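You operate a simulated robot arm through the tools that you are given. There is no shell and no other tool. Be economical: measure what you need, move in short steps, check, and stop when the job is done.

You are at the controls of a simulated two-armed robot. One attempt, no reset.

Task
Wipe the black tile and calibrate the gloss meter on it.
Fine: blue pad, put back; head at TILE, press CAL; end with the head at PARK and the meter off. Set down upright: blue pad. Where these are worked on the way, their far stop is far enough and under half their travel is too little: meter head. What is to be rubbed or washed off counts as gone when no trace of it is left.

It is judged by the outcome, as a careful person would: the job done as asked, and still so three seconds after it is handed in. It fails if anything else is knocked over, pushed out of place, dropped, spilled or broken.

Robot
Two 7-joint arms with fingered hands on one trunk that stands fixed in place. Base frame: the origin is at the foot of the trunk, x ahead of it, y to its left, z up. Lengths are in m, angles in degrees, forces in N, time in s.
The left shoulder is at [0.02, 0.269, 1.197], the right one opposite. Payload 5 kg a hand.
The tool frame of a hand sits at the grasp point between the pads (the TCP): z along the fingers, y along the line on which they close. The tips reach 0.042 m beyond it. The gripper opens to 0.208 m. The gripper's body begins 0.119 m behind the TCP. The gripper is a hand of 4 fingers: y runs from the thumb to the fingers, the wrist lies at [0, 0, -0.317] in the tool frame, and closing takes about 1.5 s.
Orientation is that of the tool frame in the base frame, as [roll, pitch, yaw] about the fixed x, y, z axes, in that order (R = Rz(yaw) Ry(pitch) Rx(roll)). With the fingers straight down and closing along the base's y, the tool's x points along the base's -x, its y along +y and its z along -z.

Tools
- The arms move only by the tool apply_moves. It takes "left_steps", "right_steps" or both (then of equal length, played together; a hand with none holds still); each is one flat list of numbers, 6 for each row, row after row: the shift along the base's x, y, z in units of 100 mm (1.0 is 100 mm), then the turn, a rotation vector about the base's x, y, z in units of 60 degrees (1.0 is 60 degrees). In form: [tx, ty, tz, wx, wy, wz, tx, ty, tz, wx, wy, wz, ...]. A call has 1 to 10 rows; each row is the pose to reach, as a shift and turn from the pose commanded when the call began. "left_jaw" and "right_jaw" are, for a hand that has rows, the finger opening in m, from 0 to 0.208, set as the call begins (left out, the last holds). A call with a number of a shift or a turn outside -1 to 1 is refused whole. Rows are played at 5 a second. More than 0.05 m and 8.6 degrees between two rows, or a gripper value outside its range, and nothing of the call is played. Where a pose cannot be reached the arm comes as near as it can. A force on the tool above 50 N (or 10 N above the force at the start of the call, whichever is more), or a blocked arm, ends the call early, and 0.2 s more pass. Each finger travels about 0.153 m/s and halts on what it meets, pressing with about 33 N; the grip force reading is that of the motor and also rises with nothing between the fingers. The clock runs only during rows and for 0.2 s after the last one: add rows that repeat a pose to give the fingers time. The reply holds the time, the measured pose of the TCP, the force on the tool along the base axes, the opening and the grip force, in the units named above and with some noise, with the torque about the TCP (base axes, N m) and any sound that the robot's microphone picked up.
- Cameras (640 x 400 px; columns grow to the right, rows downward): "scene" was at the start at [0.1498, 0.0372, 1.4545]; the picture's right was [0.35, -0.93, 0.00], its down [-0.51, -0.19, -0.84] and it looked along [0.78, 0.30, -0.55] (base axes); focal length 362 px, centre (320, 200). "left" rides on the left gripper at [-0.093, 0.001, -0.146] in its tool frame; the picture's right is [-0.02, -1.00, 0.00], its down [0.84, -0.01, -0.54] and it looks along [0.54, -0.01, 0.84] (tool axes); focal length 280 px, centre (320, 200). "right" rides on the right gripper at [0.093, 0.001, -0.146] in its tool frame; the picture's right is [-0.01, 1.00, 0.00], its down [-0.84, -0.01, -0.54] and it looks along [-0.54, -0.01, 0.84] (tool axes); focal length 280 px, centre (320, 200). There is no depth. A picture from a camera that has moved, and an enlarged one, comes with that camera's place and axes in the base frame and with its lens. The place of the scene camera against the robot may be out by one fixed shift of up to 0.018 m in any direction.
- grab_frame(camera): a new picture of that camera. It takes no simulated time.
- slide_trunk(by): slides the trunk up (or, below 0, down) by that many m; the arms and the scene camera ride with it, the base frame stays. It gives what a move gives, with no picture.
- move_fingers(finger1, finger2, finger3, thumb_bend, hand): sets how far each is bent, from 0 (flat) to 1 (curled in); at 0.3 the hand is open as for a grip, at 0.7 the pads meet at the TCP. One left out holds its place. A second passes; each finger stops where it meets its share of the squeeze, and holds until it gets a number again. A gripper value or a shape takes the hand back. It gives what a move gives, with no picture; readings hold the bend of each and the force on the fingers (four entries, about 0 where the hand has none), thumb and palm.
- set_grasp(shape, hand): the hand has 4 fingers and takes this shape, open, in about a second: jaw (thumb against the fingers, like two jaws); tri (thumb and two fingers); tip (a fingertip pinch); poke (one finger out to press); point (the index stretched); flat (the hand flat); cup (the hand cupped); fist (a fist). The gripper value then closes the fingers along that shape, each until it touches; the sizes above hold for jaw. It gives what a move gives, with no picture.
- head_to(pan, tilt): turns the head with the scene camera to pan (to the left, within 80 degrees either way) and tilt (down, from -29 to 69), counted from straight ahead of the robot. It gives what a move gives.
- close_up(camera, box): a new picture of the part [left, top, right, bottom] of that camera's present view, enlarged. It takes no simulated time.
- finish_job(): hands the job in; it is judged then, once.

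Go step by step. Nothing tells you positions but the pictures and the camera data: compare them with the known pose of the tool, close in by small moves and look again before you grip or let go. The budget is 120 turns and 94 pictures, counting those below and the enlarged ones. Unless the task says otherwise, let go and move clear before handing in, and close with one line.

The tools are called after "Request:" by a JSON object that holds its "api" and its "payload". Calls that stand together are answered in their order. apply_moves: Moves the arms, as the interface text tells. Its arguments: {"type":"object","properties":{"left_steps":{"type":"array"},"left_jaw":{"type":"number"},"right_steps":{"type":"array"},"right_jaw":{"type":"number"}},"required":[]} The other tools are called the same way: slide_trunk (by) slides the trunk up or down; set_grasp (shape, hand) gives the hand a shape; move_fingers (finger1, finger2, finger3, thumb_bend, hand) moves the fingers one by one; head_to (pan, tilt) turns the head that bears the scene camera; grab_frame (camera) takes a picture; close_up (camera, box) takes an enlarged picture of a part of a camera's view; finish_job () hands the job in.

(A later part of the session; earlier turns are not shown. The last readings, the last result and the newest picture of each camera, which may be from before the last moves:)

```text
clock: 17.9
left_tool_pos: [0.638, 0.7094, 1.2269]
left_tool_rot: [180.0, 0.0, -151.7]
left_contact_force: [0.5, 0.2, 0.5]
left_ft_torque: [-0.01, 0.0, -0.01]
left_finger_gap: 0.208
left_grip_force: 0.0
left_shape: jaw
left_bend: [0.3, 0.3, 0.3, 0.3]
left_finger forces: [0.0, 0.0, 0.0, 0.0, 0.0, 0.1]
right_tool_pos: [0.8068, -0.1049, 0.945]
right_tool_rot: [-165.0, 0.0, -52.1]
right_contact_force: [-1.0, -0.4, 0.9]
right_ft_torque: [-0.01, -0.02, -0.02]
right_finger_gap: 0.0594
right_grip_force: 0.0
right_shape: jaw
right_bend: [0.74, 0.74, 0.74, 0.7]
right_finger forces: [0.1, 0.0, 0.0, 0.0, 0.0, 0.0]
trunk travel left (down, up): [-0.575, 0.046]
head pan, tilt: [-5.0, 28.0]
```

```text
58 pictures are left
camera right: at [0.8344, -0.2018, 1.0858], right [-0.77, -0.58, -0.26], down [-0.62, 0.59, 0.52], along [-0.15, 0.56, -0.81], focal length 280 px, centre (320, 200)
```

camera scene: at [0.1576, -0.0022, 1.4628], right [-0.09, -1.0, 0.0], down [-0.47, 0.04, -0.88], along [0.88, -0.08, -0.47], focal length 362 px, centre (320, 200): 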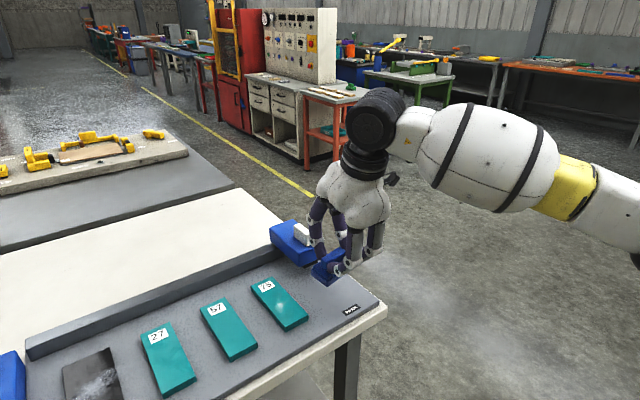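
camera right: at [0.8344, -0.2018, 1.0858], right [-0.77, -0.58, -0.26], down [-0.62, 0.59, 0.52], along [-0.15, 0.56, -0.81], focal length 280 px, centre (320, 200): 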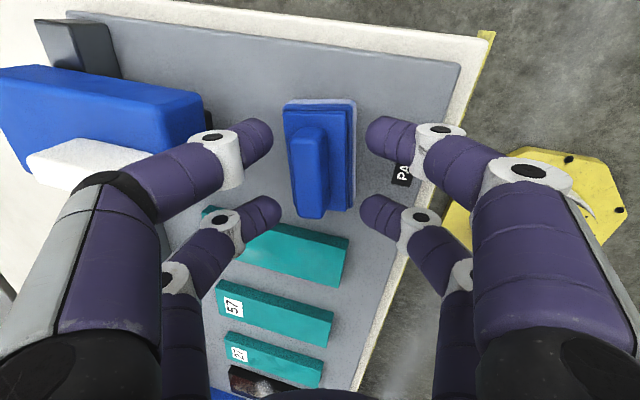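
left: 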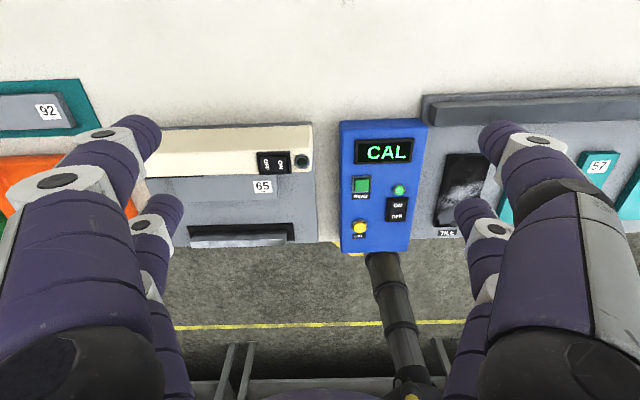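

Along the ridge it is now centred, but 6 mm off across it. I'll correct that and close.

Request:
{"api": "apply_moves", "payload": {"right_steps": [0.047, 0.037, 0, 0, 0, 0, 0.047, 0.037, -0.01, 0, 0, 0]}}

Request:
{"api": "apply_moves", "payload": {"right_steps": [0, 0, 0, 0, 0, 0, 0, 0, 0, 0, 0, 0, 0, 0, 0, 0, 0, 0, 0, 0, 0, 0, 0, 0], "right_jaw": 0.0}}

Request:
{"api": "close_up", "payload": {"camera": "right", "box": [240, 90, 400, 260]}}

```text
clock: 18.5
left_tool_pos: [0.6372, 0.7089, 1.2278]
left_tool_rot: [180.0, -0.1, -151.6]
left_contact_force: [-0.3, -0.4, 0.7]
left_ft_torque: [0.03, 0.0, 0.01]
left_finger_gap: 0.208
left_grip_force: 0.1
left_shape: jaw
left_bend: [0.3, 0.3, 0.3, 0.3]
left_finger forces: [0.1, 0.1, 0.0, 0.0, 0.0, 0.0]
right_tool_pos: [0.8115, -0.0999, 0.9435]
right_tool_rot: [-165.0, 0.0, -52.0]
right_contact_force: [-0.3, 0.0, -0.4]
right_ft_torque: [0.0, -0.02, -0.02]
right_finger_gap: 0.0595
right_grip_force: 0.1
right_shape: jaw
right_bend: [0.74, 0.74, 0.74, 0.7]
right_finger forces: [0.0, 0.0, 0.0, 0.0, 0.1, 0.1]
trunk travel left (down, up): [-0.575, 0.046]
head pan, tilt: [-5.0, 28.0]
```

```text
clock: 19.5
left_tool_pos: [0.6403, 0.7099, 1.2282]
left_tool_rot: [-180.0, 0.1, -151.7]
left_contact_force: [0.3, 0.1, 0.2]
left_ft_torque: [0.03, 0.0, -0.03]
left_finger_gap: 0.2079
left_grip_force: 0.0
left_shape: jaw
left_bend: [0.3, 0.3, 0.3, 0.3]
left_finger forces: [0.0, 0.1, 0.0, 0.0, 0.0, 0.0]
right_tool_pos: [0.8116, -0.1002, 0.9441]
right_tool_rot: [-165.0, 0.0, -52.1]
right_contact_force: [-0.5, -0.1, -0.4]
right_ft_torque: [-0.05, 0.02, 0.02]
right_finger_gap: 0.0209
right_grip_force: 33.2
right_shape: jaw
right_bend: [0.72, 0.73, 0.73, 0.71]
right_finger forces: [28.6, 28.2, 27.9, 0.0, 28.6, 0.0]
trunk travel left (down, up): [-0.575, 0.046]
head pan, tilt: [-5.0, 28.0]
```

```text
2.35 times, centred on (320, 175) of right
camera zoom: at [0.8388, -0.1984, 1.0847], right [-0.77, -0.58, -0.26], down [-0.62, 0.59, 0.52], along [-0.15, 0.56, -0.81], focal length 660 px, centre (320, 259)
```

zoom: 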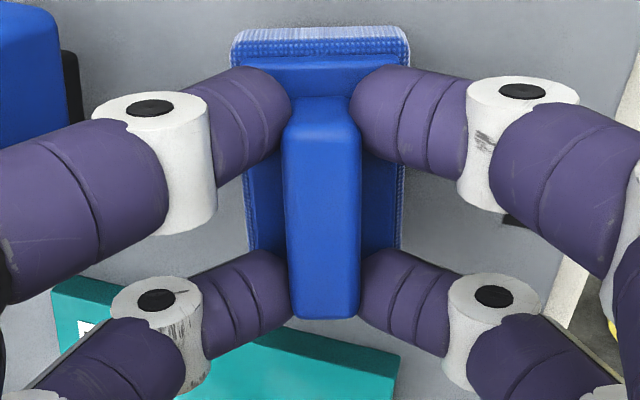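

Balanced now, with all four fingers at about 28 N. I'll lift a little and check.

Request:
{"api": "apply_moves", "payload": {"right_steps": [0, 0, 0.08, 0, 0, 0, 0, 0, 0.16, 0, 0, 0, 0, 0, 0.24, 0, 0, 0, 0, 0, 0.32, 0, 0, 0, 0, 0, 0.4, 0, 0, 0]}}

Request:
{"api": "close_up", "payload": {"camera": "right", "box": [240, 90, 400, 260]}}

Request:
{"api": "close_up", "payload": {"camera": "scene", "box": [280, 190, 400, 310]}}

```text
clock: 20.7
left_tool_pos: [0.6386, 0.7096, 1.2275]
left_tool_rot: [-179.9, 0.0, -151.6]
left_contact_force: [-0.1, -0.3, 0.2]
left_ft_torque: [-0.01, -0.01, -0.03]
left_finger_gap: 0.2079
left_grip_force: 0.0
left_shape: jaw
left_bend: [0.3, 0.3, 0.3, 0.3]
left_finger forces: [0.1, 0.1, 0.1, 0.0, 0.1, 0.0]
right_tool_pos: [0.8113, -0.1009, 0.9855]
right_tool_rot: [-165.0, 0.1, -52.1]
right_contact_force: [0.7, -0.7, -0.8]
right_ft_torque: [-0.03, -0.02, -0.02]
right_finger_gap: 0.0208
right_grip_force: 32.8
right_shape: jaw
right_bend: [0.72, 0.73, 0.73, 0.71]
right_finger forces: [28.6, 28.0, 27.7, 0.0, 28.6, 0.0]
trunk travel left (down, up): [-0.575, 0.046]
head pan, tilt: [-5.0, 28.0]
```

```text
2.35 times, centred on (320, 175) of right
camera zoom: at [0.8389, -0.1989, 1.1252], right [-0.77, -0.58, -0.26], down [-0.62, 0.59, 0.52], along [-0.15, 0.56, -0.81], focal length 660 px, centre (320, 259)
```

zoom: 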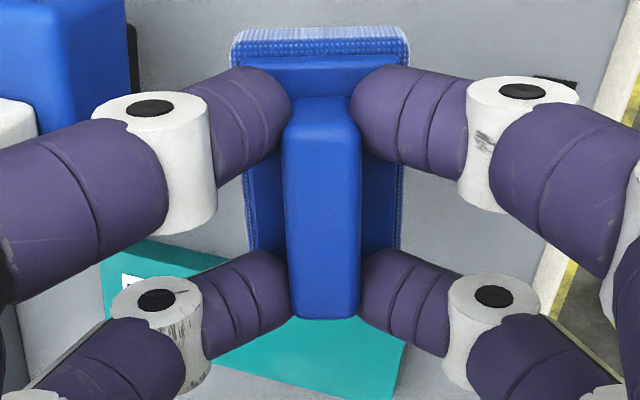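

```text
3.33 times, centred on (340, 250) of scene
camera zoom: at [0.1574, -0.0022, 1.4629], right [-0.09, -1.0, 0.0], down [-0.47, 0.04, -0.88], along [0.88, -0.08, -0.47], focal length 1207 px, centre (253, 33)
```

zoom: 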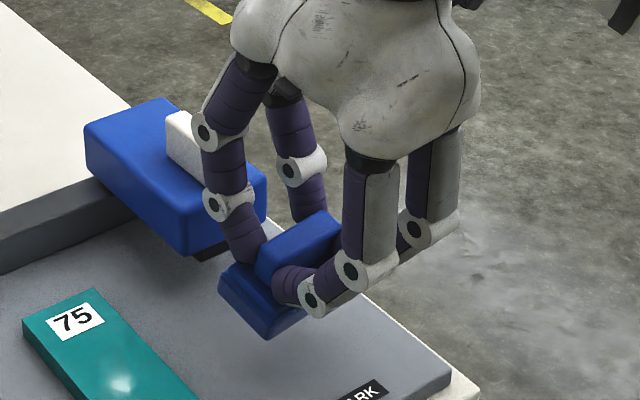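

The grip is solid. Next I'll raise the pad, turn it back to bench alignment and carry it to the tile, centred near (0.596, 0.353).

Request:
{"api": "apply_moves", "payload": {"right_steps": [0, 0, 0.2, 0, 0, 0, 0, 0, 0.4, 0, 0, 0, -0.1, 0.2, 0.4, 0, 0, -0.055, -0.2, 0.45, 0.4, 0, 0, -0.11, -0.34, 0.7, 0.4, 0, 0, -0.11, -0.48, 0.95, 0.4, 0, 0, -0.11]}}

Request:
{"api": "apply_moves", "payload": {"right_steps": [-0.16, 0.33, 0, 0, 0, 0, -0.32, 0.66, 0, 0, 0, 0, -0.48, 1.0, 0, 0, 0, 0]}}

Request:
{"api": "apply_moves", "payload": {"right_steps": [-0.16, 0.33, 0, 0, 0, 0, -0.32, 0.66, 0, 0, 0, 0, -0.48, 1.0, 0, 0, 0, 0]}}

Request:
{"api": "apply_moves", "payload": {"right_steps": [-0.16, 0.33, 0, 0, 0, 0, -0.32, 0.66, 0, 0, 0, 0, -0.48, 1.0, 0, 0, 0, 0]}}

Request:
{"api": "head_to", "payload": {"pan": 25, "tilt": 40}}

Request:
{"api": "grab_frame", "payload": {"camera": "scene"}}

Request:
{"api": "grab_frame", "payload": {"camera": "right"}}

```text
clock: 22.1
left_tool_pos: [0.6379, 0.7097, 1.2271]
left_tool_rot: [180.0, 0.1, -151.6]
left_contact_force: [-1.3, 1.2, -0.2]
left_ft_torque: [-0.1, -0.01, 0.02]
left_finger_gap: 0.2081
left_grip_force: 0.1
left_shape: jaw
left_bend: [0.3, 0.3, 0.3, 0.3]
left_finger forces: [0.0, 0.0, 0.0, 0.0, 0.0, 0.1]
right_tool_pos: [0.7643, -0.0059, 1.0254]
right_tool_rot: [-165.0, 0.0, -58.8]
right_contact_force: [0.1, 0.2, 0.8]
right_ft_torque: [-0.01, 0.01, 0.02]
right_finger_gap: 0.021
right_grip_force: 33.4
right_shape: jaw
right_bend: [0.72, 0.73, 0.73, 0.71]
right_finger forces: [28.7, 28.0, 27.9, 0.0, 28.6, 0.1]
trunk travel left (down, up): [-0.575, 0.046]
head pan, tilt: [-5.0, 28.0]
```

```text
clock: 22.9
left_tool_pos: [0.6366, 0.712, 1.2268]
left_tool_rot: [-179.9, -0.1, -151.6]
left_contact_force: [-0.8, 1.4, -1.3]
left_ft_torque: [-0.27, -0.09, 0.02]
left_finger_gap: 0.2078
left_grip_force: 0.1
left_shape: jaw
left_bend: [0.3, 0.3, 0.3, 0.3]
left_finger forces: [0.0, 0.1, 0.0, 0.0, 0.0, 0.0]
right_tool_pos: [0.7182, 0.0947, 1.0241]
right_tool_rot: [-165.0, 0.1, -58.8]
right_contact_force: [0.2, 1.6, -1.1]
right_ft_torque: [-0.14, 0.01, 0.0]
right_finger_gap: 0.0207
right_grip_force: 33.3
right_shape: jaw
right_bend: [0.72, 0.73, 0.73, 0.71]
right_finger forces: [28.6, 28.0, 27.8, 0.0, 28.6, 0.0]
trunk travel left (down, up): [-0.575, 0.046]
head pan, tilt: [-5.0, 28.0]
```

```text
clock: 23.7
left_tool_pos: [0.6376, 0.7129, 1.2267]
left_tool_rot: [-179.9, -0.1, -151.7]
left_contact_force: [-0.6, 2.5, -1.2]
left_ft_torque: [-0.28, -0.17, -0.01]
left_finger_gap: 0.2076
left_grip_force: 0.0
left_shape: jaw
left_bend: [0.3, 0.3, 0.3, 0.3]
left_finger forces: [0.1, 0.0, 0.1, 0.1, 0.0, 0.0]
right_tool_pos: [0.6669, 0.1962, 1.0239]
right_tool_rot: [-165.0, 0.0, -58.7]
right_contact_force: [0.4, 1.7, -1.2]
right_ft_torque: [-0.13, 0.0, -0.02]
right_finger_gap: 0.0209
right_grip_force: 32.8
right_shape: jaw
right_bend: [0.72, 0.73, 0.73, 0.71]
right_finger forces: [28.5, 28.1, 27.9, 0.0, 28.6, 0.0]
trunk travel left (down, up): [-0.575, 0.046]
head pan, tilt: [-5.0, 28.0]
```

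```text
clock: 24.5
left_tool_pos: [0.6374, 0.7124, 1.2274]
left_tool_rot: [-179.9, -0.1, -151.5]
left_contact_force: [-0.6, 1.9, -0.2]
left_ft_torque: [-0.32, -0.15, 0.02]
left_finger_gap: 0.2081
left_grip_force: 0.0
left_shape: jaw
left_bend: [0.3, 0.3, 0.3, 0.3]
left_finger forces: [0.0, 0.0, 0.1, 0.0, 0.0, 0.1]
right_tool_pos: [0.6205, 0.2981, 1.0226]
right_tool_rot: [-164.9, -0.1, -58.7]
right_contact_force: [0.8, 0.4, -0.6]
right_ft_torque: [-0.13, 0.03, -0.03]
right_finger_gap: 0.021
right_grip_force: 33.1
right_shape: jaw
right_bend: [0.72, 0.73, 0.73, 0.71]
right_finger forces: [28.6, 28.1, 27.7, 0.0, 28.6, 0.0]
trunk travel left (down, up): [-0.575, 0.046]
head pan, tilt: [-5.0, 28.0]
```

```text
clock: 25.4
left_tool_pos: [0.6393, 0.7089, 1.2272]
left_tool_rot: [180.0, 0.0, -151.6]
left_contact_force: [-0.6, 0.2, 0.3]
left_ft_torque: [0.03, 0.0, -0.02]
left_finger_gap: 0.208
left_grip_force: 0.0
left_shape: jaw
left_bend: [0.3, 0.3, 0.3, 0.3]
left_finger forces: [0.1, 0.0, 0.1, 0.0, 0.1, 0.1]
right_tool_pos: [0.6217, 0.2931, 1.0225]
right_tool_rot: [-165.0, 0.0, -58.6]
right_contact_force: [-0.6, 0.2, -1.3]
right_ft_torque: [-0.03, 0.03, 0.01]
right_finger_gap: 0.0206
right_grip_force: 33.1
right_shape: jaw
right_bend: [0.72, 0.73, 0.73, 0.71]
right_finger forces: [28.5, 28.0, 27.9, 0.1, 28.6, 0.0]
trunk travel left (down, up): [-0.575, 0.046]
head pan, tilt: [25.0, 40.0]
```

```text
54 pictures are left
camera scene: at [0.1439, 0.0415, 1.4443], right [0.42, -0.91, 0.0], down [-0.58, -0.27, -0.77], along [0.69, 0.32, -0.64], focal length 362 px, centre (320, 200)
```

scene: 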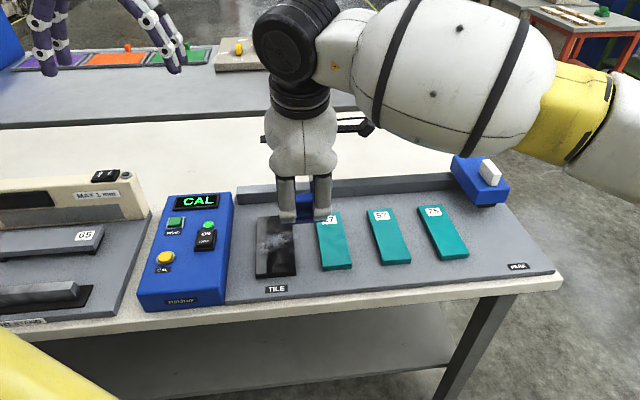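

```text
53 pictures are left
camera right: at [0.6372, 0.1936, 1.1636], right [-0.83, -0.49, -0.26], down [-0.55, 0.65, 0.52], along [-0.09, 0.58, -0.81], focal length 280 px, centre (320, 200)
```

right: 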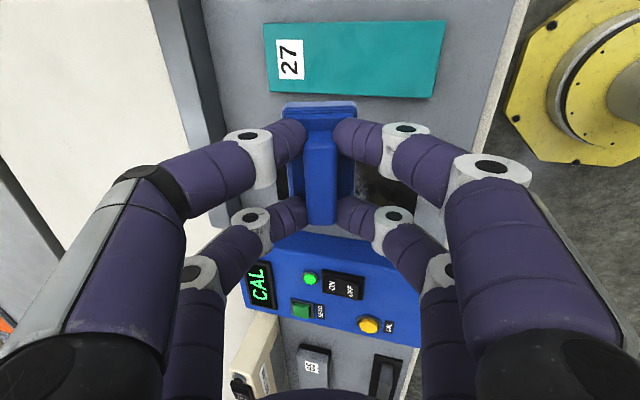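

I'll move over the tile centre and down close to the surface.

Request:
{"api": "apply_moves", "payload": {"right_steps": [-0.14, 0.29, 0, 0, 0, 0, -0.28, 0.58, -0.1, 0, 0, 0, -0.28, 0.58, -0.35, 0, 0, 0, -0.28, 0.58, -0.56, 0, 0, 0]}}

Request:
{"api": "grab_frame", "payload": {"camera": "right"}}

Request:
{"api": "close_up", "payload": {"camera": "scene", "box": [200, 150, 380, 310]}}

```text
clock: 26.4
left_tool_pos: [0.6385, 0.7089, 1.2278]
left_tool_rot: [180.0, 0.0, -151.6]
left_contact_force: [0.5, 0.1, -0.3]
left_ft_torque: [0.06, 0.01, 0.01]
left_finger_gap: 0.2083
left_grip_force: 0.0
left_shape: jaw
left_bend: [0.3, 0.3, 0.3, 0.3]
left_finger forces: [0.0, 0.0, 0.0, 0.0, 0.0, 0.1]
right_tool_pos: [0.6029, 0.3442, 0.971]
right_tool_rot: [-164.8, 0.2, -59.6]
right_contact_force: [-0.3, -1.2, -1.0]
right_ft_torque: [0.01, 0.04, 0.02]
right_finger_gap: 0.0206
right_grip_force: 32.7
right_shape: jaw
right_bend: [0.72, 0.73, 0.73, 0.71]
right_finger forces: [28.9, 28.2, 28.0, 0.0, 28.8, 0.0]
trunk travel left (down, up): [-0.575, 0.046]
head pan, tilt: [25.0, 40.0]
```

```text
52 pictures are left
camera right: at [0.6174, 0.2431, 1.1114], right [-0.84, -0.47, -0.26], down [-0.54, 0.66, 0.53], along [-0.08, 0.58, -0.81], focal length 280 px, centre (320, 200)
```

right: 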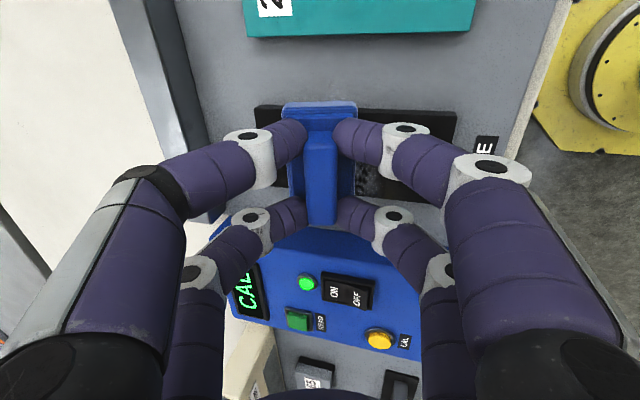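

```text
2.50 times, centred on (290, 230) of scene
camera zoom: at [0.1441, 0.0414, 1.4442], right [0.42, -0.91, 0.0], down [-0.58, -0.27, -0.77], along [0.69, 0.32, -0.64], focal length 905 px, centre (395, 125)
```

zoom: 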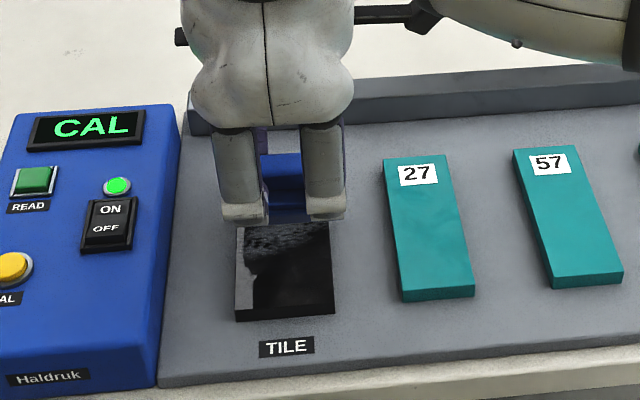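

Request:
{"api": "apply_moves", "payload": {"right_steps": [0, 0, 0, 0, 0, 0, 0, 0, -0.05, 0, 0, 0, 0, 0, -0.05, 0, 0, 0]}}

```text
clock: 27.2
left_tool_pos: [0.6384, 0.7095, 1.2269]
left_tool_rot: [180.0, 0.0, -151.7]
left_contact_force: [0.5, 0.4, -0.4]
left_ft_torque: [0.0, -0.01, 0.01]
left_finger_gap: 0.208
left_grip_force: 0.0
left_shape: jaw
left_bend: [0.3, 0.3, 0.3, 0.3]
left_finger forces: [0.0, 0.0, 0.0, 0.1, 0.1, 0.0]
right_tool_pos: [0.6022, 0.3446, 0.9645]
right_tool_rot: [-164.9, 0.1, -59.6]
right_contact_force: [0.2, -0.6, -0.5]
right_ft_torque: [-0.01, 0.03, -0.02]
right_finger_gap: 0.0208
right_grip_force: 33.2
right_shape: jaw
right_bend: [0.72, 0.73, 0.73, 0.71]
right_finger forces: [28.8, 28.3, 28.0, 0.1, 28.7, 0.0]
trunk travel left (down, up): [-0.575, 0.046]
head pan, tilt: [25.0, 40.0]
```

The arm is near a joint limit here but the pad sits over the tile. I'll lower to contact.

Request:
{"api": "apply_moves", "payload": {"right_steps": [0, 0, -0.03, 0, 0, 0, 0, 0, -0.06, 0, 0, 0, 0, 0, -0.09, 0, 0, 0, 0, 0, -0.12, 0, 0, 0]}}

```text
clock: 28.2
left_tool_pos: [0.6379, 0.7079, 1.2284]
left_tool_rot: [180.0, 0.0, -151.7]
left_contact_force: [-0.2, 0.3, -0.9]
left_ft_torque: [-0.02, 0.0, 0.01]
left_finger_gap: 0.2077
left_grip_force: 0.0
left_shape: jaw
left_bend: [0.3, 0.3, 0.3, 0.3]
left_finger forces: [0.0, 0.0, 0.0, 0.0, 0.0, 0.0]
right_tool_pos: [0.602, 0.346, 0.9569]
right_tool_rot: [-164.6, 0.2, -59.5]
right_contact_force: [5.9, 2.4, 27.1]
right_ft_torque: [-0.14, -0.41, 0.05]
right_finger_gap: 0.0213
right_grip_force: 32.8
right_shape: jaw
right_bend: [0.73, 0.73, 0.72, 0.71]
right_finger forces: [32.4, 29.0, 34.6, 0.0, 37.4, 0.1]
trunk travel left (down, up): [-0.575, 0.046]
head pan, tilt: [25.0, 40.0]
```

Contact at about 27 N. I'll ease 2 mm and stroke toward the far end and back.

Request:
{"api": "apply_moves", "payload": {"right_steps": [0, 0, 0.02, 0, 0, 0, 0.17, 0.103, 0.02, 0, 0, 0, 0.34, 0.206, 0.02, 0, 0, 0, 0.51, 0.31, 0.02, 0, 0, 0, 0.6, 0.36, 0.02, 0, 0, 0, 0.43, 0.258, 0.02, 0, 0, 0, 0.26, 0.155, 0.02, 0, 0, 0, 0.09, 0.05, 0.02, 0, 0, 0, -0.1, -0.06, 0.02, 0, 0, 0, -0.27, -0.16, 0.02, 0, 0, 0]}}

Request:
{"api": "close_up", "payload": {"camera": "scene", "box": [200, 150, 380, 310]}}

```text
clock: 30.1
left_tool_pos: [0.6358, 0.7097, 1.2277]
left_tool_rot: [-179.9, 0.1, -151.6]
left_contact_force: [0.1, 0.2, 0.8]
left_ft_torque: [0.0, 0.0, -0.04]
left_finger_gap: 0.208
left_grip_force: 0.1
left_shape: jaw
left_bend: [0.3, 0.3, 0.3, 0.3]
left_finger forces: [0.0, 0.0, 0.1, 0.0, 0.0, 0.1]
right_tool_pos: [0.6282, 0.3389, 0.9497]
right_tool_rot: [-165.0, 0.2, -60.7]
right_contact_force: [-4.6, 2.6, 20.5]
right_ft_torque: [-0.03, 0.38, -0.11]
right_finger_gap: 0.0226
right_grip_force: 32.6
right_shape: jaw
right_bend: [0.74, 0.75, 0.72, 0.7]
right_finger forces: [50.1, 42.2, 32.7, 0.0, 34.8, 0.1]
right hand out of reach, approached as far as the arm can: row 5
trunk travel left (down, up): [-0.575, 0.046]
head pan, tilt: [25.0, 40.0]
stopped in row 9 (right hand): the force on the tool passed its limit at 54 N (the readings are from after the stop); the commanded pose is now the measured one
```

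```text
2.50 times, centred on (290, 230) of scene
camera zoom: at [0.1426, 0.0413, 1.4444], right [0.42, -0.91, 0.0], down [-0.58, -0.27, -0.77], along [0.69, 0.32, -0.64], focal length 905 px, centre (395, 125)
```

zoom: 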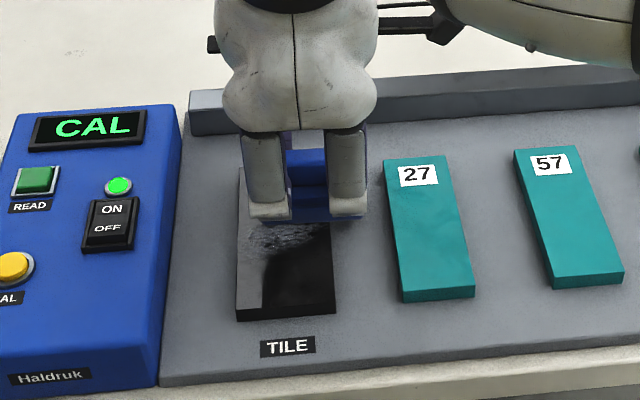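

The arm hit its limit and drifted toward +u, off the tile's edge. I'll lift straight up and turn the hand 20 degrees clockwise to get away from the limit.

Request:
{"api": "apply_moves", "payload": {"right_steps": [0, 0, 0.15, 0, 0, 0, 0, 0, 0.3, 0, 0, 0, 0, 0, 0.4, 0, 0, 0, 0, 0, 0.4, 0, 0, -0.12, 0, 0, 0.4, 0, 0, -0.24, 0, 0, 0.4, 0, 0, -0.33]}}

Request:
{"api": "grab_frame", "payload": {"camera": "right"}}

Request:
{"api": "close_up", "payload": {"camera": "scene", "box": [200, 150, 380, 310]}}

```text
clock: 31.7
left_tool_pos: [0.6388, 0.7085, 1.2282]
left_tool_rot: [-180.0, 0.1, -151.7]
left_contact_force: [0.1, -0.5, 1.0]
left_ft_torque: [0.1, 0.04, 0.01]
left_finger_gap: 0.2078
left_grip_force: 0.1
left_shape: jaw
left_bend: [0.3, 0.3, 0.3, 0.3]
left_finger forces: [0.0, 0.1, 0.0, 0.0, 0.0, 0.0]
right_tool_pos: [0.6683, 0.3017, 0.9882]
right_tool_rot: [-165.6, 0.7, -84.2]
right_contact_force: [-0.3, -0.7, -1.2]
right_ft_torque: [0.02, -0.01, 0.02]
right_finger_gap: 0.02
right_grip_force: 32.9
right_shape: jaw
right_bend: [0.73, 0.73, 0.72, 0.7]
right_finger forces: [32.6, 29.5, 30.2, 0.0, 31.1, 0.0]
trunk travel left (down, up): [-0.575, 0.046]
head pan, tilt: [25.0, 40.0]
stopped in row 6 (right hand): the arm was blocked; the commanded pose is now the measured one
```

```text
49 pictures are left
camera right: at [0.6418, 0.2024, 1.129], right [-0.97, -0.08, -0.25], down [-0.21, 0.82, 0.54], along [0.16, 0.57, -0.81], focal length 280 px, centre (320, 200)
```

right: 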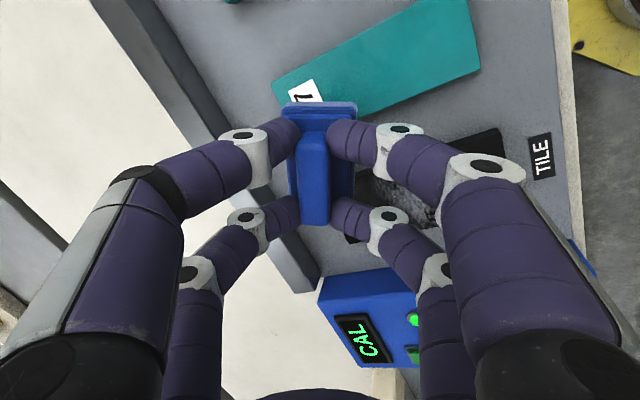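

```text
2.50 times, centred on (290, 230) of scene
camera zoom: at [0.1442, 0.0413, 1.4442], right [0.42, -0.91, 0.0], down [-0.58, -0.27, -0.77], along [0.69, 0.32, -0.64], focal length 905 px, centre (395, 125)
```

zoom: 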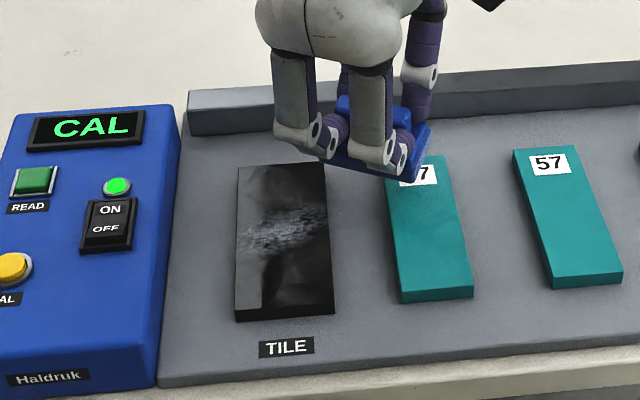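

The tile is at the edge of the right arm's range. The left arm reaches it easily, so I'll set the pad down flat on the tile centre with the right hand and wipe with the left. First I go back over the tile with the original yaw.

Request:
{"api": "apply_moves", "payload": {"right_steps": [0, 0, 0.2, 0, 0, 0, 0, 0, 0.4, 0, 0, 0, -0.2, 0.13, 0.4, 0, 0, 0.14, -0.4, 0.26, 0.4, 0, 0, 0.28, -0.6, 0.4, 0.4, 0, 0, 0.42, -0.66, 0.43, 0.3, 0, 0, 0.42, -0.66, 0.43, 0.1, 0, 0, 0.42, -0.66, 0.43, 0, 0, 0, 0.42]}}

Request:
{"api": "grab_frame", "payload": {"camera": "right"}}

Request:
{"api": "close_up", "payload": {"camera": "scene", "box": [200, 150, 380, 310]}}

```text
clock: 33.5
left_tool_pos: [0.6385, 0.7095, 1.2273]
left_tool_rot: [-180.0, 0.0, -151.7]
left_contact_force: [-0.1, -0.2, 0.9]
left_ft_torque: [0.03, -0.01, -0.03]
left_finger_gap: 0.2078
left_grip_force: 0.1
left_shape: jaw
left_bend: [0.3, 0.3, 0.3, 0.3]
left_finger forces: [0.0, 0.0, 0.0, 0.0, 0.0, 0.0]
right_tool_pos: [0.6066, 0.3424, 0.9913]
right_tool_rot: [-165.4, 0.8, -59.1]
right_contact_force: [-1.0, 0.4, -0.4]
right_ft_torque: [-0.03, -0.05, -0.05]
right_finger_gap: 0.0203
right_grip_force: 32.5
right_shape: jaw
right_bend: [0.73, 0.73, 0.72, 0.7]
right_finger forces: [32.3, 29.4, 29.9, 0.1, 31.0, 0.0]
trunk travel left (down, up): [-0.575, 0.046]
head pan, tilt: [25.0, 40.0]
```

```text
47 pictures are left
camera right: at [0.6235, 0.2411, 1.1313], right [-0.84, -0.48, -0.25], down [-0.53, 0.65, 0.54], along [-0.09, 0.58, -0.81], focal length 280 px, centre (320, 200)
```

right: 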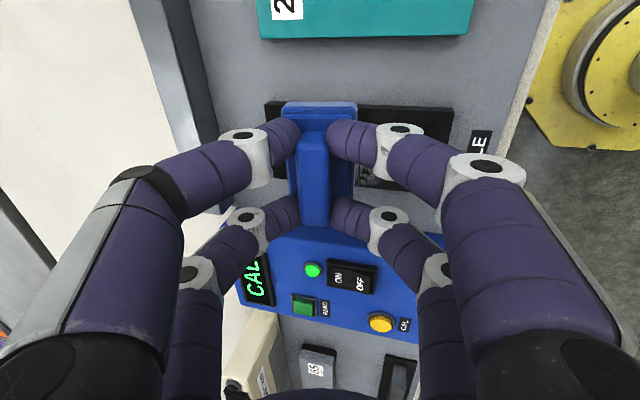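

```text
2.50 times, centred on (290, 230) of scene
camera zoom: at [0.1434, 0.0415, 1.4443], right [0.42, -0.91, 0.0], down [-0.58, -0.27, -0.77], along [0.69, 0.32, -0.64], focal length 905 px, centre (395, 125)
```

zoom: 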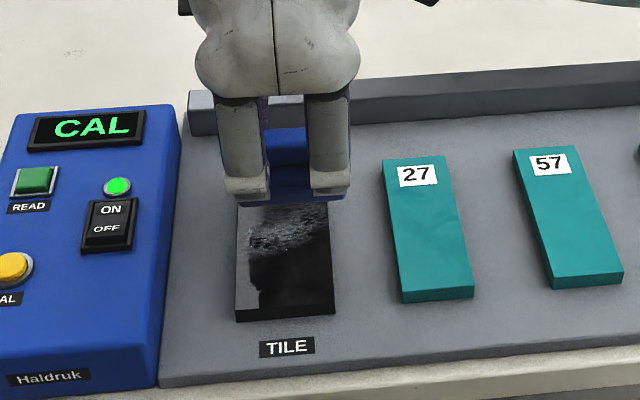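

I can reach the tile centre; only the far stroke exceeded the range. I'll retry with the right arm, lowering to contact and stroking only toward me and back, checking the pose.

Request:
{"api": "apply_moves", "payload": {"right_steps": [0, 0, -0.15, 0, 0, 0, 0, 0, -0.28, 0, 0, 0, 0, 0, -0.32, 0, 0, 0, 0, 0, -0.36, 0, 0, 0]}}

Request:
{"api": "apply_moves", "payload": {"right_steps": [-0.13, -0.077, 0, 0, 0, 0, -0.26, -0.155, 0, 0, 0, 0, -0.39, -0.23, 0, 0, 0, 0, -0.26, -0.155, 0, 0, 0, 0, -0.13, -0.077, 0, 0, 0, 0, 0, 0, 0, 0, 0, 0]}}

```text
clock: 34.5
left_tool_pos: [0.6389, 0.7094, 1.2269]
left_tool_rot: [-180.0, 0.0, -151.7]
left_contact_force: [0.5, 0.5, 0.2]
left_ft_torque: [0.02, 0.01, 0.0]
left_finger_gap: 0.2078
left_grip_force: 0.1
left_shape: jaw
left_bend: [0.3, 0.3, 0.3, 0.3]
left_finger forces: [0.1, 0.0, 0.0, 0.1, 0.0, 0.1]
right_tool_pos: [0.6048, 0.3433, 0.9531]
right_tool_rot: [-165.6, 0.8, -59.1]
right_contact_force: [0.8, 1.7, 9.3]
right_ft_torque: [-0.21, -0.13, 0.04]
right_finger_gap: 0.0202
right_grip_force: 32.4
right_shape: jaw
right_bend: [0.73, 0.73, 0.72, 0.7]
right_finger forces: [35.1, 29.2, 30.6, 0.0, 33.1, 0.0]
trunk travel left (down, up): [-0.575, 0.046]
head pan, tilt: [25.0, 40.0]
```

```text
clock: 35.9
left_tool_pos: [0.6396, 0.7082, 1.2273]
left_tool_rot: [-180.0, 0.0, -151.7]
left_contact_force: [1.9, -0.1, -0.7]
left_ft_torque: [0.04, 0.07, -0.04]
left_finger_gap: 0.2076
left_grip_force: 0.1
left_shape: jaw
left_bend: [0.3, 0.3, 0.3, 0.3]
left_finger forces: [0.0, 0.0, 0.1, 0.0, 0.0, 0.1]
right_tool_pos: [0.6049, 0.3439, 0.9535]
right_tool_rot: [-165.6, 0.8, -59.0]
right_contact_force: [1.1, -0.6, -1.0]
right_ft_torque: [0.01, 0.05, 0.0]
right_finger_gap: 0.0203
right_grip_force: 33.4
right_shape: jaw
right_bend: [0.73, 0.73, 0.72, 0.7]
right_finger forces: [32.5, 29.1, 29.7, 0.0, 31.2, 0.1]
trunk travel left (down, up): [-0.575, 0.046]
head pan, tilt: [25.0, 40.0]
```

Tracking is good here but contact went light. I'll press 5 mm deeper and stroke again, slightly beyond centre.

Request:
{"api": "apply_moves", "payload": {"right_steps": [0, 0, -0.04, 0, 0, 0, -0.13, -0.077, -0.04, 0, 0, 0, -0.26, -0.155, -0.04, 0, 0, 0, -0.39, -0.23, -0.04, 0, 0, 0, -0.26, -0.155, -0.04, 0, 0, 0, -0.13, -0.077, -0.04, 0, 0, 0, 0, 0, -0.04, 0, 0, 0, 0.1, 0.06, -0.04, 0, 0, 0, 0.2, 0.12, -0.04, 0, 0, 0]}}

Request:
{"api": "close_up", "payload": {"camera": "scene", "box": [200, 150, 380, 310]}}

```text
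clock: 38.1
left_tool_pos: [0.6389, 0.7085, 1.2262]
left_tool_rot: [-179.9, 0.1, -151.7]
left_contact_force: [0.8, -0.7, 0.7]
left_ft_torque: [0.07, 0.0, -0.01]
left_finger_gap: 0.2079
left_grip_force: 0.1
left_shape: jaw
left_bend: [0.3, 0.3, 0.3, 0.3]
left_finger forces: [0.0, 0.1, 0.1, 0.0, 0.1, 0.0]
right_tool_pos: [0.6476, 0.3379, 0.9565]
right_tool_rot: [-165.2, 1.1, -61.2]
right_contact_force: [0.4, -0.9, -0.7]
right_ft_torque: [0.0, -0.03, -0.02]
right_finger_gap: 0.0201
right_grip_force: 32.9
right_shape: jaw
right_bend: [0.73, 0.74, 0.72, 0.7]
right_finger forces: [31.3, 29.3, 29.5, 0.0, 30.6, 0.1]
trunk travel left (down, up): [-0.575, 0.046]
head pan, tilt: [25.0, 40.0]
stopped in row 9 (right hand): the arm was blocked; the commanded pose is now the measured one
```

```text
2.50 times, centred on (290, 230) of scene
camera zoom: at [0.1439, 0.0411, 1.4443], right [0.42, -0.91, 0.0], down [-0.58, -0.27, -0.77], along [0.69, 0.32, -0.64], focal length 905 px, centre (395, 125)
```

zoom: 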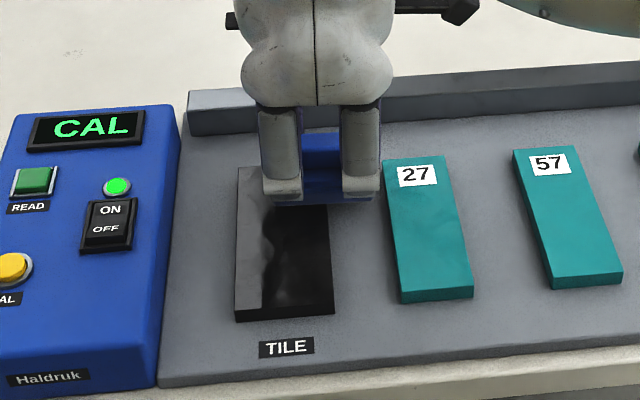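

Wiping is working. I'll lift and look at what's left.

Request:
{"api": "apply_moves", "payload": {"right_steps": [0, 0, 0.2, 0, 0, 0, 0.05, -0.1, 0.4, 0, 0, 0, 0.16, -0.3, 0.5, 0, 0, 0, 0.32, -0.6, 0.5, 0, 0, 0]}}

Request:
{"api": "close_up", "payload": {"camera": "scene", "box": [230, 190, 330, 290]}}

```text
clock: 39.1
left_tool_pos: [0.6384, 0.7079, 1.2291]
left_tool_rot: [-179.9, 0.0, -151.7]
left_contact_force: [0.0, -0.5, 0.0]
left_ft_torque: [0.13, 0.07, 0.0]
left_finger_gap: 0.2079
left_grip_force: 0.1
left_shape: jaw
left_bend: [0.3, 0.3, 0.3, 0.3]
left_finger forces: [0.0, 0.0, 0.1, 0.0, 0.0, 0.0]
right_tool_pos: [0.6755, 0.281, 1.0059]
right_tool_rot: [-165.2, 1.1, -60.6]
right_contact_force: [-0.3, 0.1, -0.9]
right_ft_torque: [-0.02, -0.04, -0.02]
right_finger_gap: 0.0201
right_grip_force: 33.0
right_shape: jaw
right_bend: [0.73, 0.74, 0.72, 0.7]
right_finger forces: [31.2, 29.1, 29.5, 0.1, 30.6, 0.0]
trunk travel left (down, up): [-0.575, 0.046]
head pan, tilt: [25.0, 40.0]
```

```text
4.00 times, centred on (280, 240) of scene
camera zoom: at [0.1441, 0.0412, 1.4443], right [0.42, -0.91, 0.0], down [-0.58, -0.27, -0.77], along [0.69, 0.32, -0.64], focal length 1448 px, centre (480, 40)
```

zoom: 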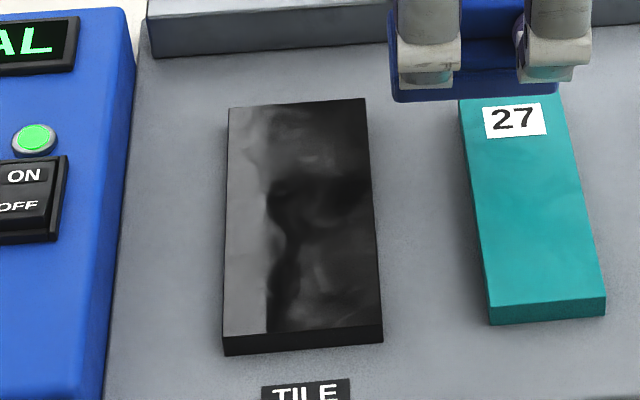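

The white smudge looks gone; what remains looks like reflections. I'll check from the hand camera's angle.

Request:
{"api": "grab_frame", "payload": {"camera": "right"}}

Request:
{"api": "close_up", "payload": {"camera": "left", "box": [420, 120, 560, 260]}}

```text
43 pictures are left
camera right: at [0.6894, 0.1793, 1.1443], right [-0.85, -0.46, -0.26], down [-0.52, 0.66, 0.54], along [-0.08, 0.59, -0.8], focal length 280 px, centre (320, 200)
```

right: 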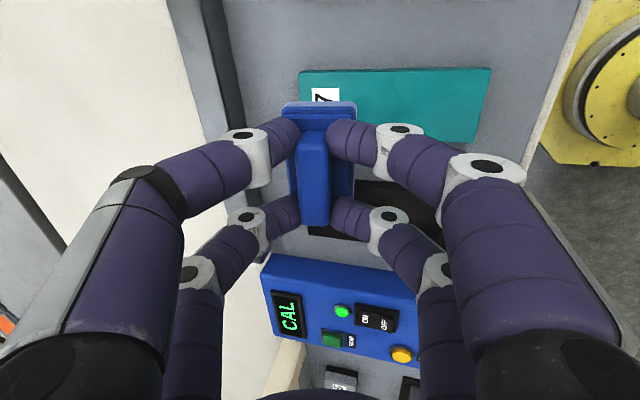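

```text
2.86 times, centred on (490, 190) of left
camera zoom: at [0.7208, 0.7551, 1.3745], right [0.49, -0.87, 0.0], down [-0.74, -0.41, 0.54], along [-0.47, -0.26, -0.84], focal length 801 px, centre (-166, 229)
```

zoom: 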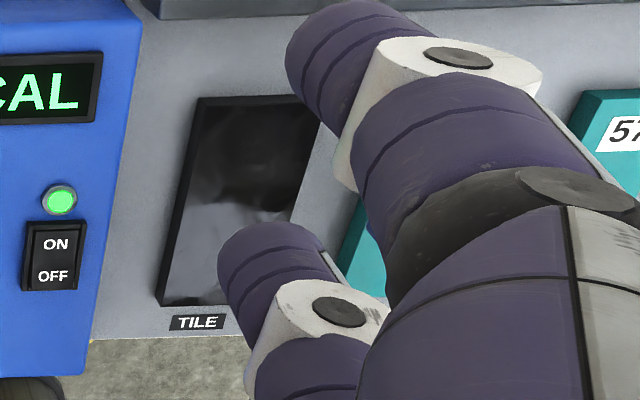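

The tile looks clean. Now I'll carry the pad back toward its home spot.

Request:
{"api": "apply_moves", "payload": {"right_steps": [0.11, -0.32, 0.1, 0, 0, 0.03, 0.22, -0.64, 0.2, 0, 0, 0.03, 0.33, -0.97, 0.2, 0, 0, 0.03]}}

Request:
{"api": "apply_moves", "payload": {"right_steps": [0.11, -0.32, 0, 0, 0, 0, 0.22, -0.64, 0, 0, 0, 0, 0.33, -0.97, 0, 0, 0, 0]}}

Request:
{"api": "apply_moves", "payload": {"right_steps": [0.11, -0.32, 0, 0, 0, 0, 0.22, -0.64, 0, 0, 0, 0, 0.33, -0.97, 0, 0, 0, 0]}}

Request:
{"api": "apply_moves", "payload": {"right_steps": [0.11, -0.32, 0, 0, 0, 0, 0.22, -0.64, 0, 0, 0, 0, 0.33, -0.95, 0, 0, 0, 0, 0.33, -0.95, -0.2, 0, 0, 0, 0.33, -0.95, -0.4, 0, 0, 0]}}

Request:
{"api": "grab_frame", "payload": {"camera": "right"}}

Request:
{"api": "close_up", "payload": {"camera": "scene", "box": [220, 180, 320, 280]}}

```text
clock: 39.9
left_tool_pos: [0.6397, 0.7076, 1.2293]
left_tool_rot: [179.9, 0.0, -151.8]
left_contact_force: [0.9, -2.8, 0.8]
left_ft_torque: [0.28, 0.15, -0.02]
left_finger_gap: 0.2079
left_grip_force: 0.1
left_shape: jaw
left_bend: [0.3, 0.3, 0.3, 0.3]
left_finger forces: [0.0, 0.1, 0.0, 0.0, 0.1, 0.0]
right_tool_pos: [0.7104, 0.1799, 1.0248]
right_tool_rot: [-165.2, 1.1, -59.0]
right_contact_force: [-0.3, -1.4, -0.3]
right_ft_torque: [0.11, -0.04, 0.03]
right_finger_gap: 0.02
right_grip_force: 33.2
right_shape: jaw
right_bend: [0.73, 0.74, 0.72, 0.7]
right_finger forces: [31.0, 29.1, 29.4, 0.0, 30.4, 0.0]
trunk travel left (down, up): [-0.575, 0.046]
head pan, tilt: [25.0, 40.0]
```

```text
clock: 40.7
left_tool_pos: [0.6395, 0.7075, 1.2291]
left_tool_rot: [179.9, 0.1, -151.8]
left_contact_force: [0.6, -2.2, 1.9]
left_ft_torque: [0.28, 0.09, -0.01]
left_finger_gap: 0.2077
left_grip_force: 0.1
left_shape: jaw
left_bend: [0.3, 0.3, 0.3, 0.3]
left_finger forces: [0.0, 0.0, 0.1, 0.0, 0.1, 0.0]
right_tool_pos: [0.7413, 0.0823, 1.0236]
right_tool_rot: [-165.2, 1.1, -58.9]
right_contact_force: [-0.3, -0.7, -1.6]
right_ft_torque: [0.11, 0.0, 0.01]
right_finger_gap: 0.0198
right_grip_force: 32.8
right_shape: jaw
right_bend: [0.73, 0.74, 0.72, 0.7]
right_finger forces: [31.0, 29.1, 29.2, 0.1, 30.5, 0.1]
trunk travel left (down, up): [-0.575, 0.046]
head pan, tilt: [25.0, 40.0]
```

```text
clock: 41.5
left_tool_pos: [0.6391, 0.708, 1.2284]
left_tool_rot: [179.9, 0.1, -151.7]
left_contact_force: [-0.1, -2.0, 0.7]
left_ft_torque: [0.21, 0.05, -0.02]
left_finger_gap: 0.2079
left_grip_force: 0.0
left_shape: jaw
left_bend: [0.3, 0.3, 0.3, 0.3]
left_finger forces: [0.0, 0.0, 0.0, 0.0, 0.0, 0.0]
right_tool_pos: [0.7756, -0.0111, 1.0247]
right_tool_rot: [-165.2, 1.1, -58.8]
right_contact_force: [-0.8, -1.1, -0.5]
right_ft_torque: [0.07, -0.02, 0.01]
right_finger_gap: 0.0201
right_grip_force: 32.7
right_shape: jaw
right_bend: [0.73, 0.74, 0.72, 0.7]
right_finger forces: [30.9, 29.1, 29.3, 0.1, 30.4, 0.0]
trunk travel left (down, up): [-0.575, 0.046]
head pan, tilt: [25.0, 40.0]
```

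```text
clock: 42.7
left_tool_pos: [0.6382, 0.7085, 1.2279]
left_tool_rot: [-180.0, 0.0, -151.7]
left_contact_force: [0.4, -0.8, 0.2]
left_ft_torque: [0.16, 0.06, 0.0]
left_finger_gap: 0.2079
left_grip_force: 0.0
left_shape: jaw
left_bend: [0.3, 0.3, 0.3, 0.3]
left_finger forces: [0.1, 0.1, 0.0, 0.1, 0.0, 0.0]
right_tool_pos: [0.8073, -0.1067, 0.985]
right_tool_rot: [-165.3, 1.0, -58.9]
right_contact_force: [-0.5, -0.9, -0.8]
right_ft_torque: [0.06, 0.07, 0.05]
right_finger_gap: 0.0199
right_grip_force: 32.9
right_shape: jaw
right_bend: [0.73, 0.74, 0.72, 0.7]
right_finger forces: [30.8, 29.1, 29.3, 0.0, 30.5, 0.2]
trunk travel left (down, up): [-0.575, 0.046]
head pan, tilt: [25.0, 40.0]
```

```text
41 pictures are left
camera right: at [0.8248, -0.209, 1.1235], right [-0.84, -0.48, -0.26], down [-0.54, 0.65, 0.54], along [-0.09, 0.59, -0.8], focal length 280 px, centre (320, 200)
```

right: 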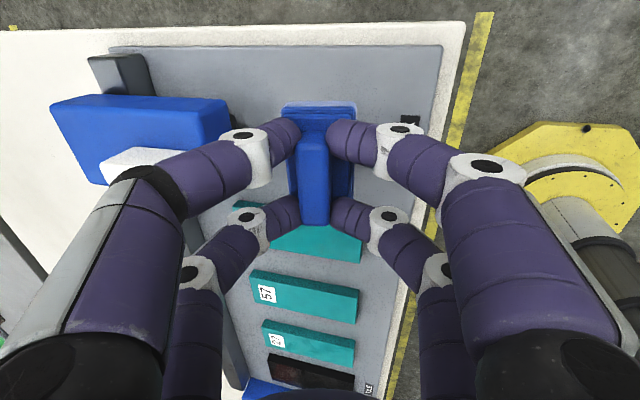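

```text
4.00 times, centred on (270, 230) of scene
camera zoom: at [0.1441, 0.0405, 1.4443], right [0.42, -0.91, 0.0], down [-0.58, -0.27, -0.77], along [0.69, 0.32, -0.64], focal length 1448 px, centre (520, 80)
```

zoom: 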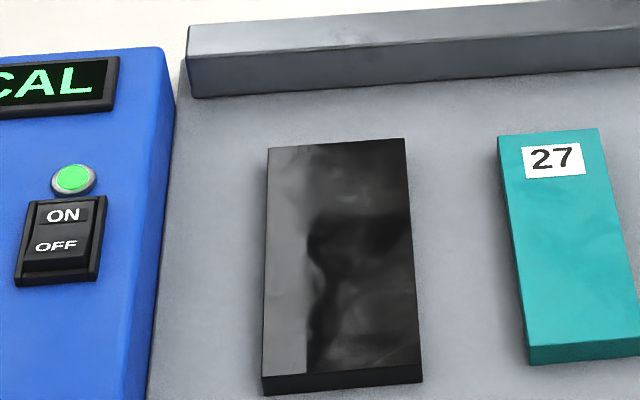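

The tile is clean and the pad hangs over its home spot. I'll lower until it touches.

Request:
{"api": "apply_moves", "payload": {"right_steps": [0, 0, -0.15, 0, 0, 0, 0, 0, -0.3, 0, 0, 0, 0, 0, -0.38, 0, 0, 0, 0, 0, -0.42, 0, 0, 0, 0, 0, -0.45, 0, 0, 0]}}

```text
clock: 43.9
left_tool_pos: [0.6372, 0.7098, 1.2269]
left_tool_rot: [180.0, 0.1, -151.7]
left_contact_force: [0.6, -0.8, 0.0]
left_ft_torque: [0.01, 0.03, -0.01]
left_finger_gap: 0.2078
left_grip_force: 0.0
left_shape: jaw
left_bend: [0.3, 0.3, 0.3, 0.3]
left_finger forces: [0.1, 0.1, 0.1, 0.1, 0.1, 0.0]
right_tool_pos: [0.8077, -0.1051, 0.9403]
right_tool_rot: [-165.2, 1.0, -58.8]
right_contact_force: [-1.5, 0.6, -0.6]
right_ft_torque: [0.03, 0.04, -0.04]
right_finger_gap: 0.0201
right_grip_force: 33.4
right_shape: jaw
right_bend: [0.73, 0.74, 0.72, 0.7]
right_finger forces: [30.8, 29.0, 29.3, 0.0, 30.3, 0.1]
trunk travel left (down, up): [-0.575, 0.046]
head pan, tilt: [25.0, 40.0]
```

Request:
{"api": "apply_moves", "payload": {"right_steps": [0, 0, -0.02, 0, 0, 0, 0, 0, -0.04, 0, 0, 0, 0, 0, -0.06, 0, 0, 0]}}

Request:
{"api": "grab_frame", "payload": {"camera": "right"}}

```text
clock: 44.7
left_tool_pos: [0.6367, 0.7095, 1.227]
left_tool_rot: [180.0, 0.1, -151.6]
left_contact_force: [0.0, -1.2, 0.1]
left_ft_torque: [0.03, 0.01, -0.02]
left_finger_gap: 0.2076
left_grip_force: 0.0
left_shape: jaw
left_bend: [0.3, 0.3, 0.3, 0.3]
left_finger forces: [0.0, 0.0, 0.0, 0.0, 0.0, 0.1]
right_tool_pos: [0.8077, -0.1044, 0.9386]
right_tool_rot: [-164.9, 1.1, -58.9]
right_contact_force: [2.0, 2.4, 24.1]
right_ft_torque: [-0.42, -0.12, -0.01]
right_finger_gap: 0.0208
right_grip_force: 33.1
right_shape: jaw
right_bend: [0.74, 0.74, 0.71, 0.7]
right_finger forces: [41.8, 34.0, 33.5, 0.0, 37.5, 0.0]
trunk travel left (down, up): [-0.575, 0.046]
head pan, tilt: [25.0, 40.0]
```

```text
39 pictures are left
camera right: at [0.8251, -0.2065, 1.077], right [-0.84, -0.48, -0.26], down [-0.54, 0.65, 0.54], along [-0.09, 0.59, -0.8], focal length 280 px, centre (320, 200)
```

right: 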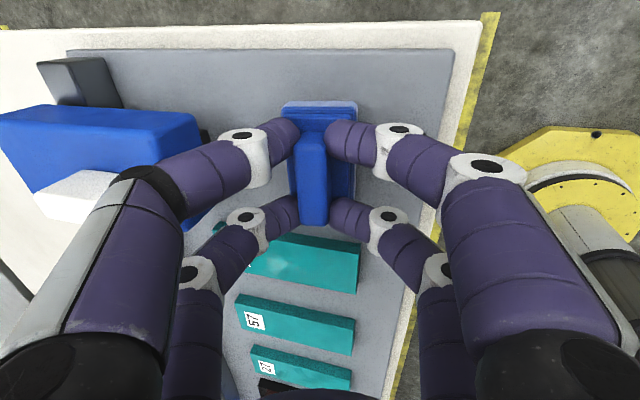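

Contact at 24 N. I'll ease, open and rise clear, then check the pad.

Request:
{"api": "apply_moves", "payload": {"right_steps": [0, 0, 0.04, 0, 0, 0, 0, 0, 0.05, 0, 0, 0, 0, 0, 0.05, 0, 0, 0, 0, 0, 0.25, 0, 0, 0, 0, 0, 0.5, 0, 0, 0, 0, 0, 0.75, 0, 0, 0, 0, 0, 1.0, 0, 0, 0], "right_jaw": 0.06}}

Request:
{"api": "grab_frame", "payload": {"camera": "right"}}

Request:
{"api": "close_up", "payload": {"camera": "scene", "box": [420, 140, 560, 280]}}

```text
clock: 46.3
left_tool_pos: [0.6389, 0.7101, 1.2284]
left_tool_rot: [180.0, 0.0, -151.7]
left_contact_force: [-0.6, -0.1, -1.1]
left_ft_torque: [-0.03, -0.12, 0.01]
left_finger_gap: 0.2078
left_grip_force: 0.1
left_shape: jaw
left_bend: [0.3, 0.3, 0.3, 0.3]
left_finger forces: [0.1, 0.0, 0.0, 0.0, 0.0, 0.0]
right_tool_pos: [0.8078, -0.1038, 1.0351]
right_tool_rot: [-165.2, 1.1, -59.0]
right_contact_force: [-0.8, 0.8, -0.5]
right_ft_torque: [-0.01, -0.06, -0.01]
right_finger_gap: 0.0593
right_grip_force: 0.1
right_shape: jaw
right_bend: [0.74, 0.74, 0.74, 0.7]
right_finger forces: [0.0, 0.0, 0.0, 0.1, 0.0, 0.0]
trunk travel left (down, up): [-0.575, 0.046]
head pan, tilt: [25.0, 40.0]
```

```text
38 pictures are left
camera right: at [0.8253, -0.2055, 1.1748], right [-0.84, -0.48, -0.26], down [-0.54, 0.65, 0.54], along [-0.09, 0.59, -0.8], focal length 280 px, centre (320, 200)
```

right: 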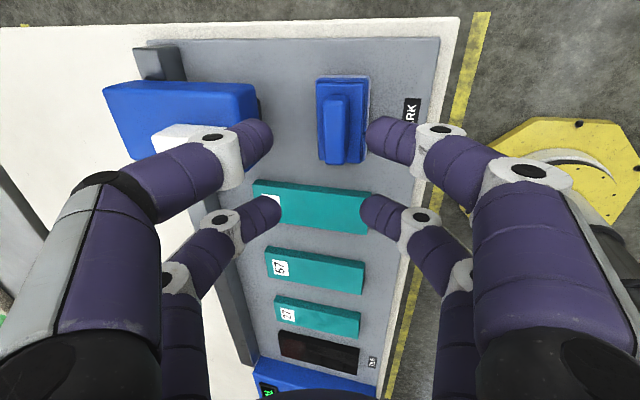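

```text
2.86 times, centred on (490, 210) of scene
camera zoom: at [0.1432, 0.0417, 1.4444], right [0.42, -0.91, 0.0], down [-0.58, -0.27, -0.77], along [0.69, 0.32, -0.64], focal length 1035 px, centre (-166, 171)
```

zoom: 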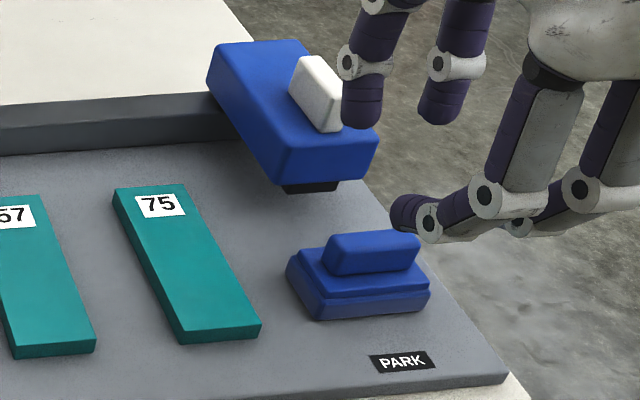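

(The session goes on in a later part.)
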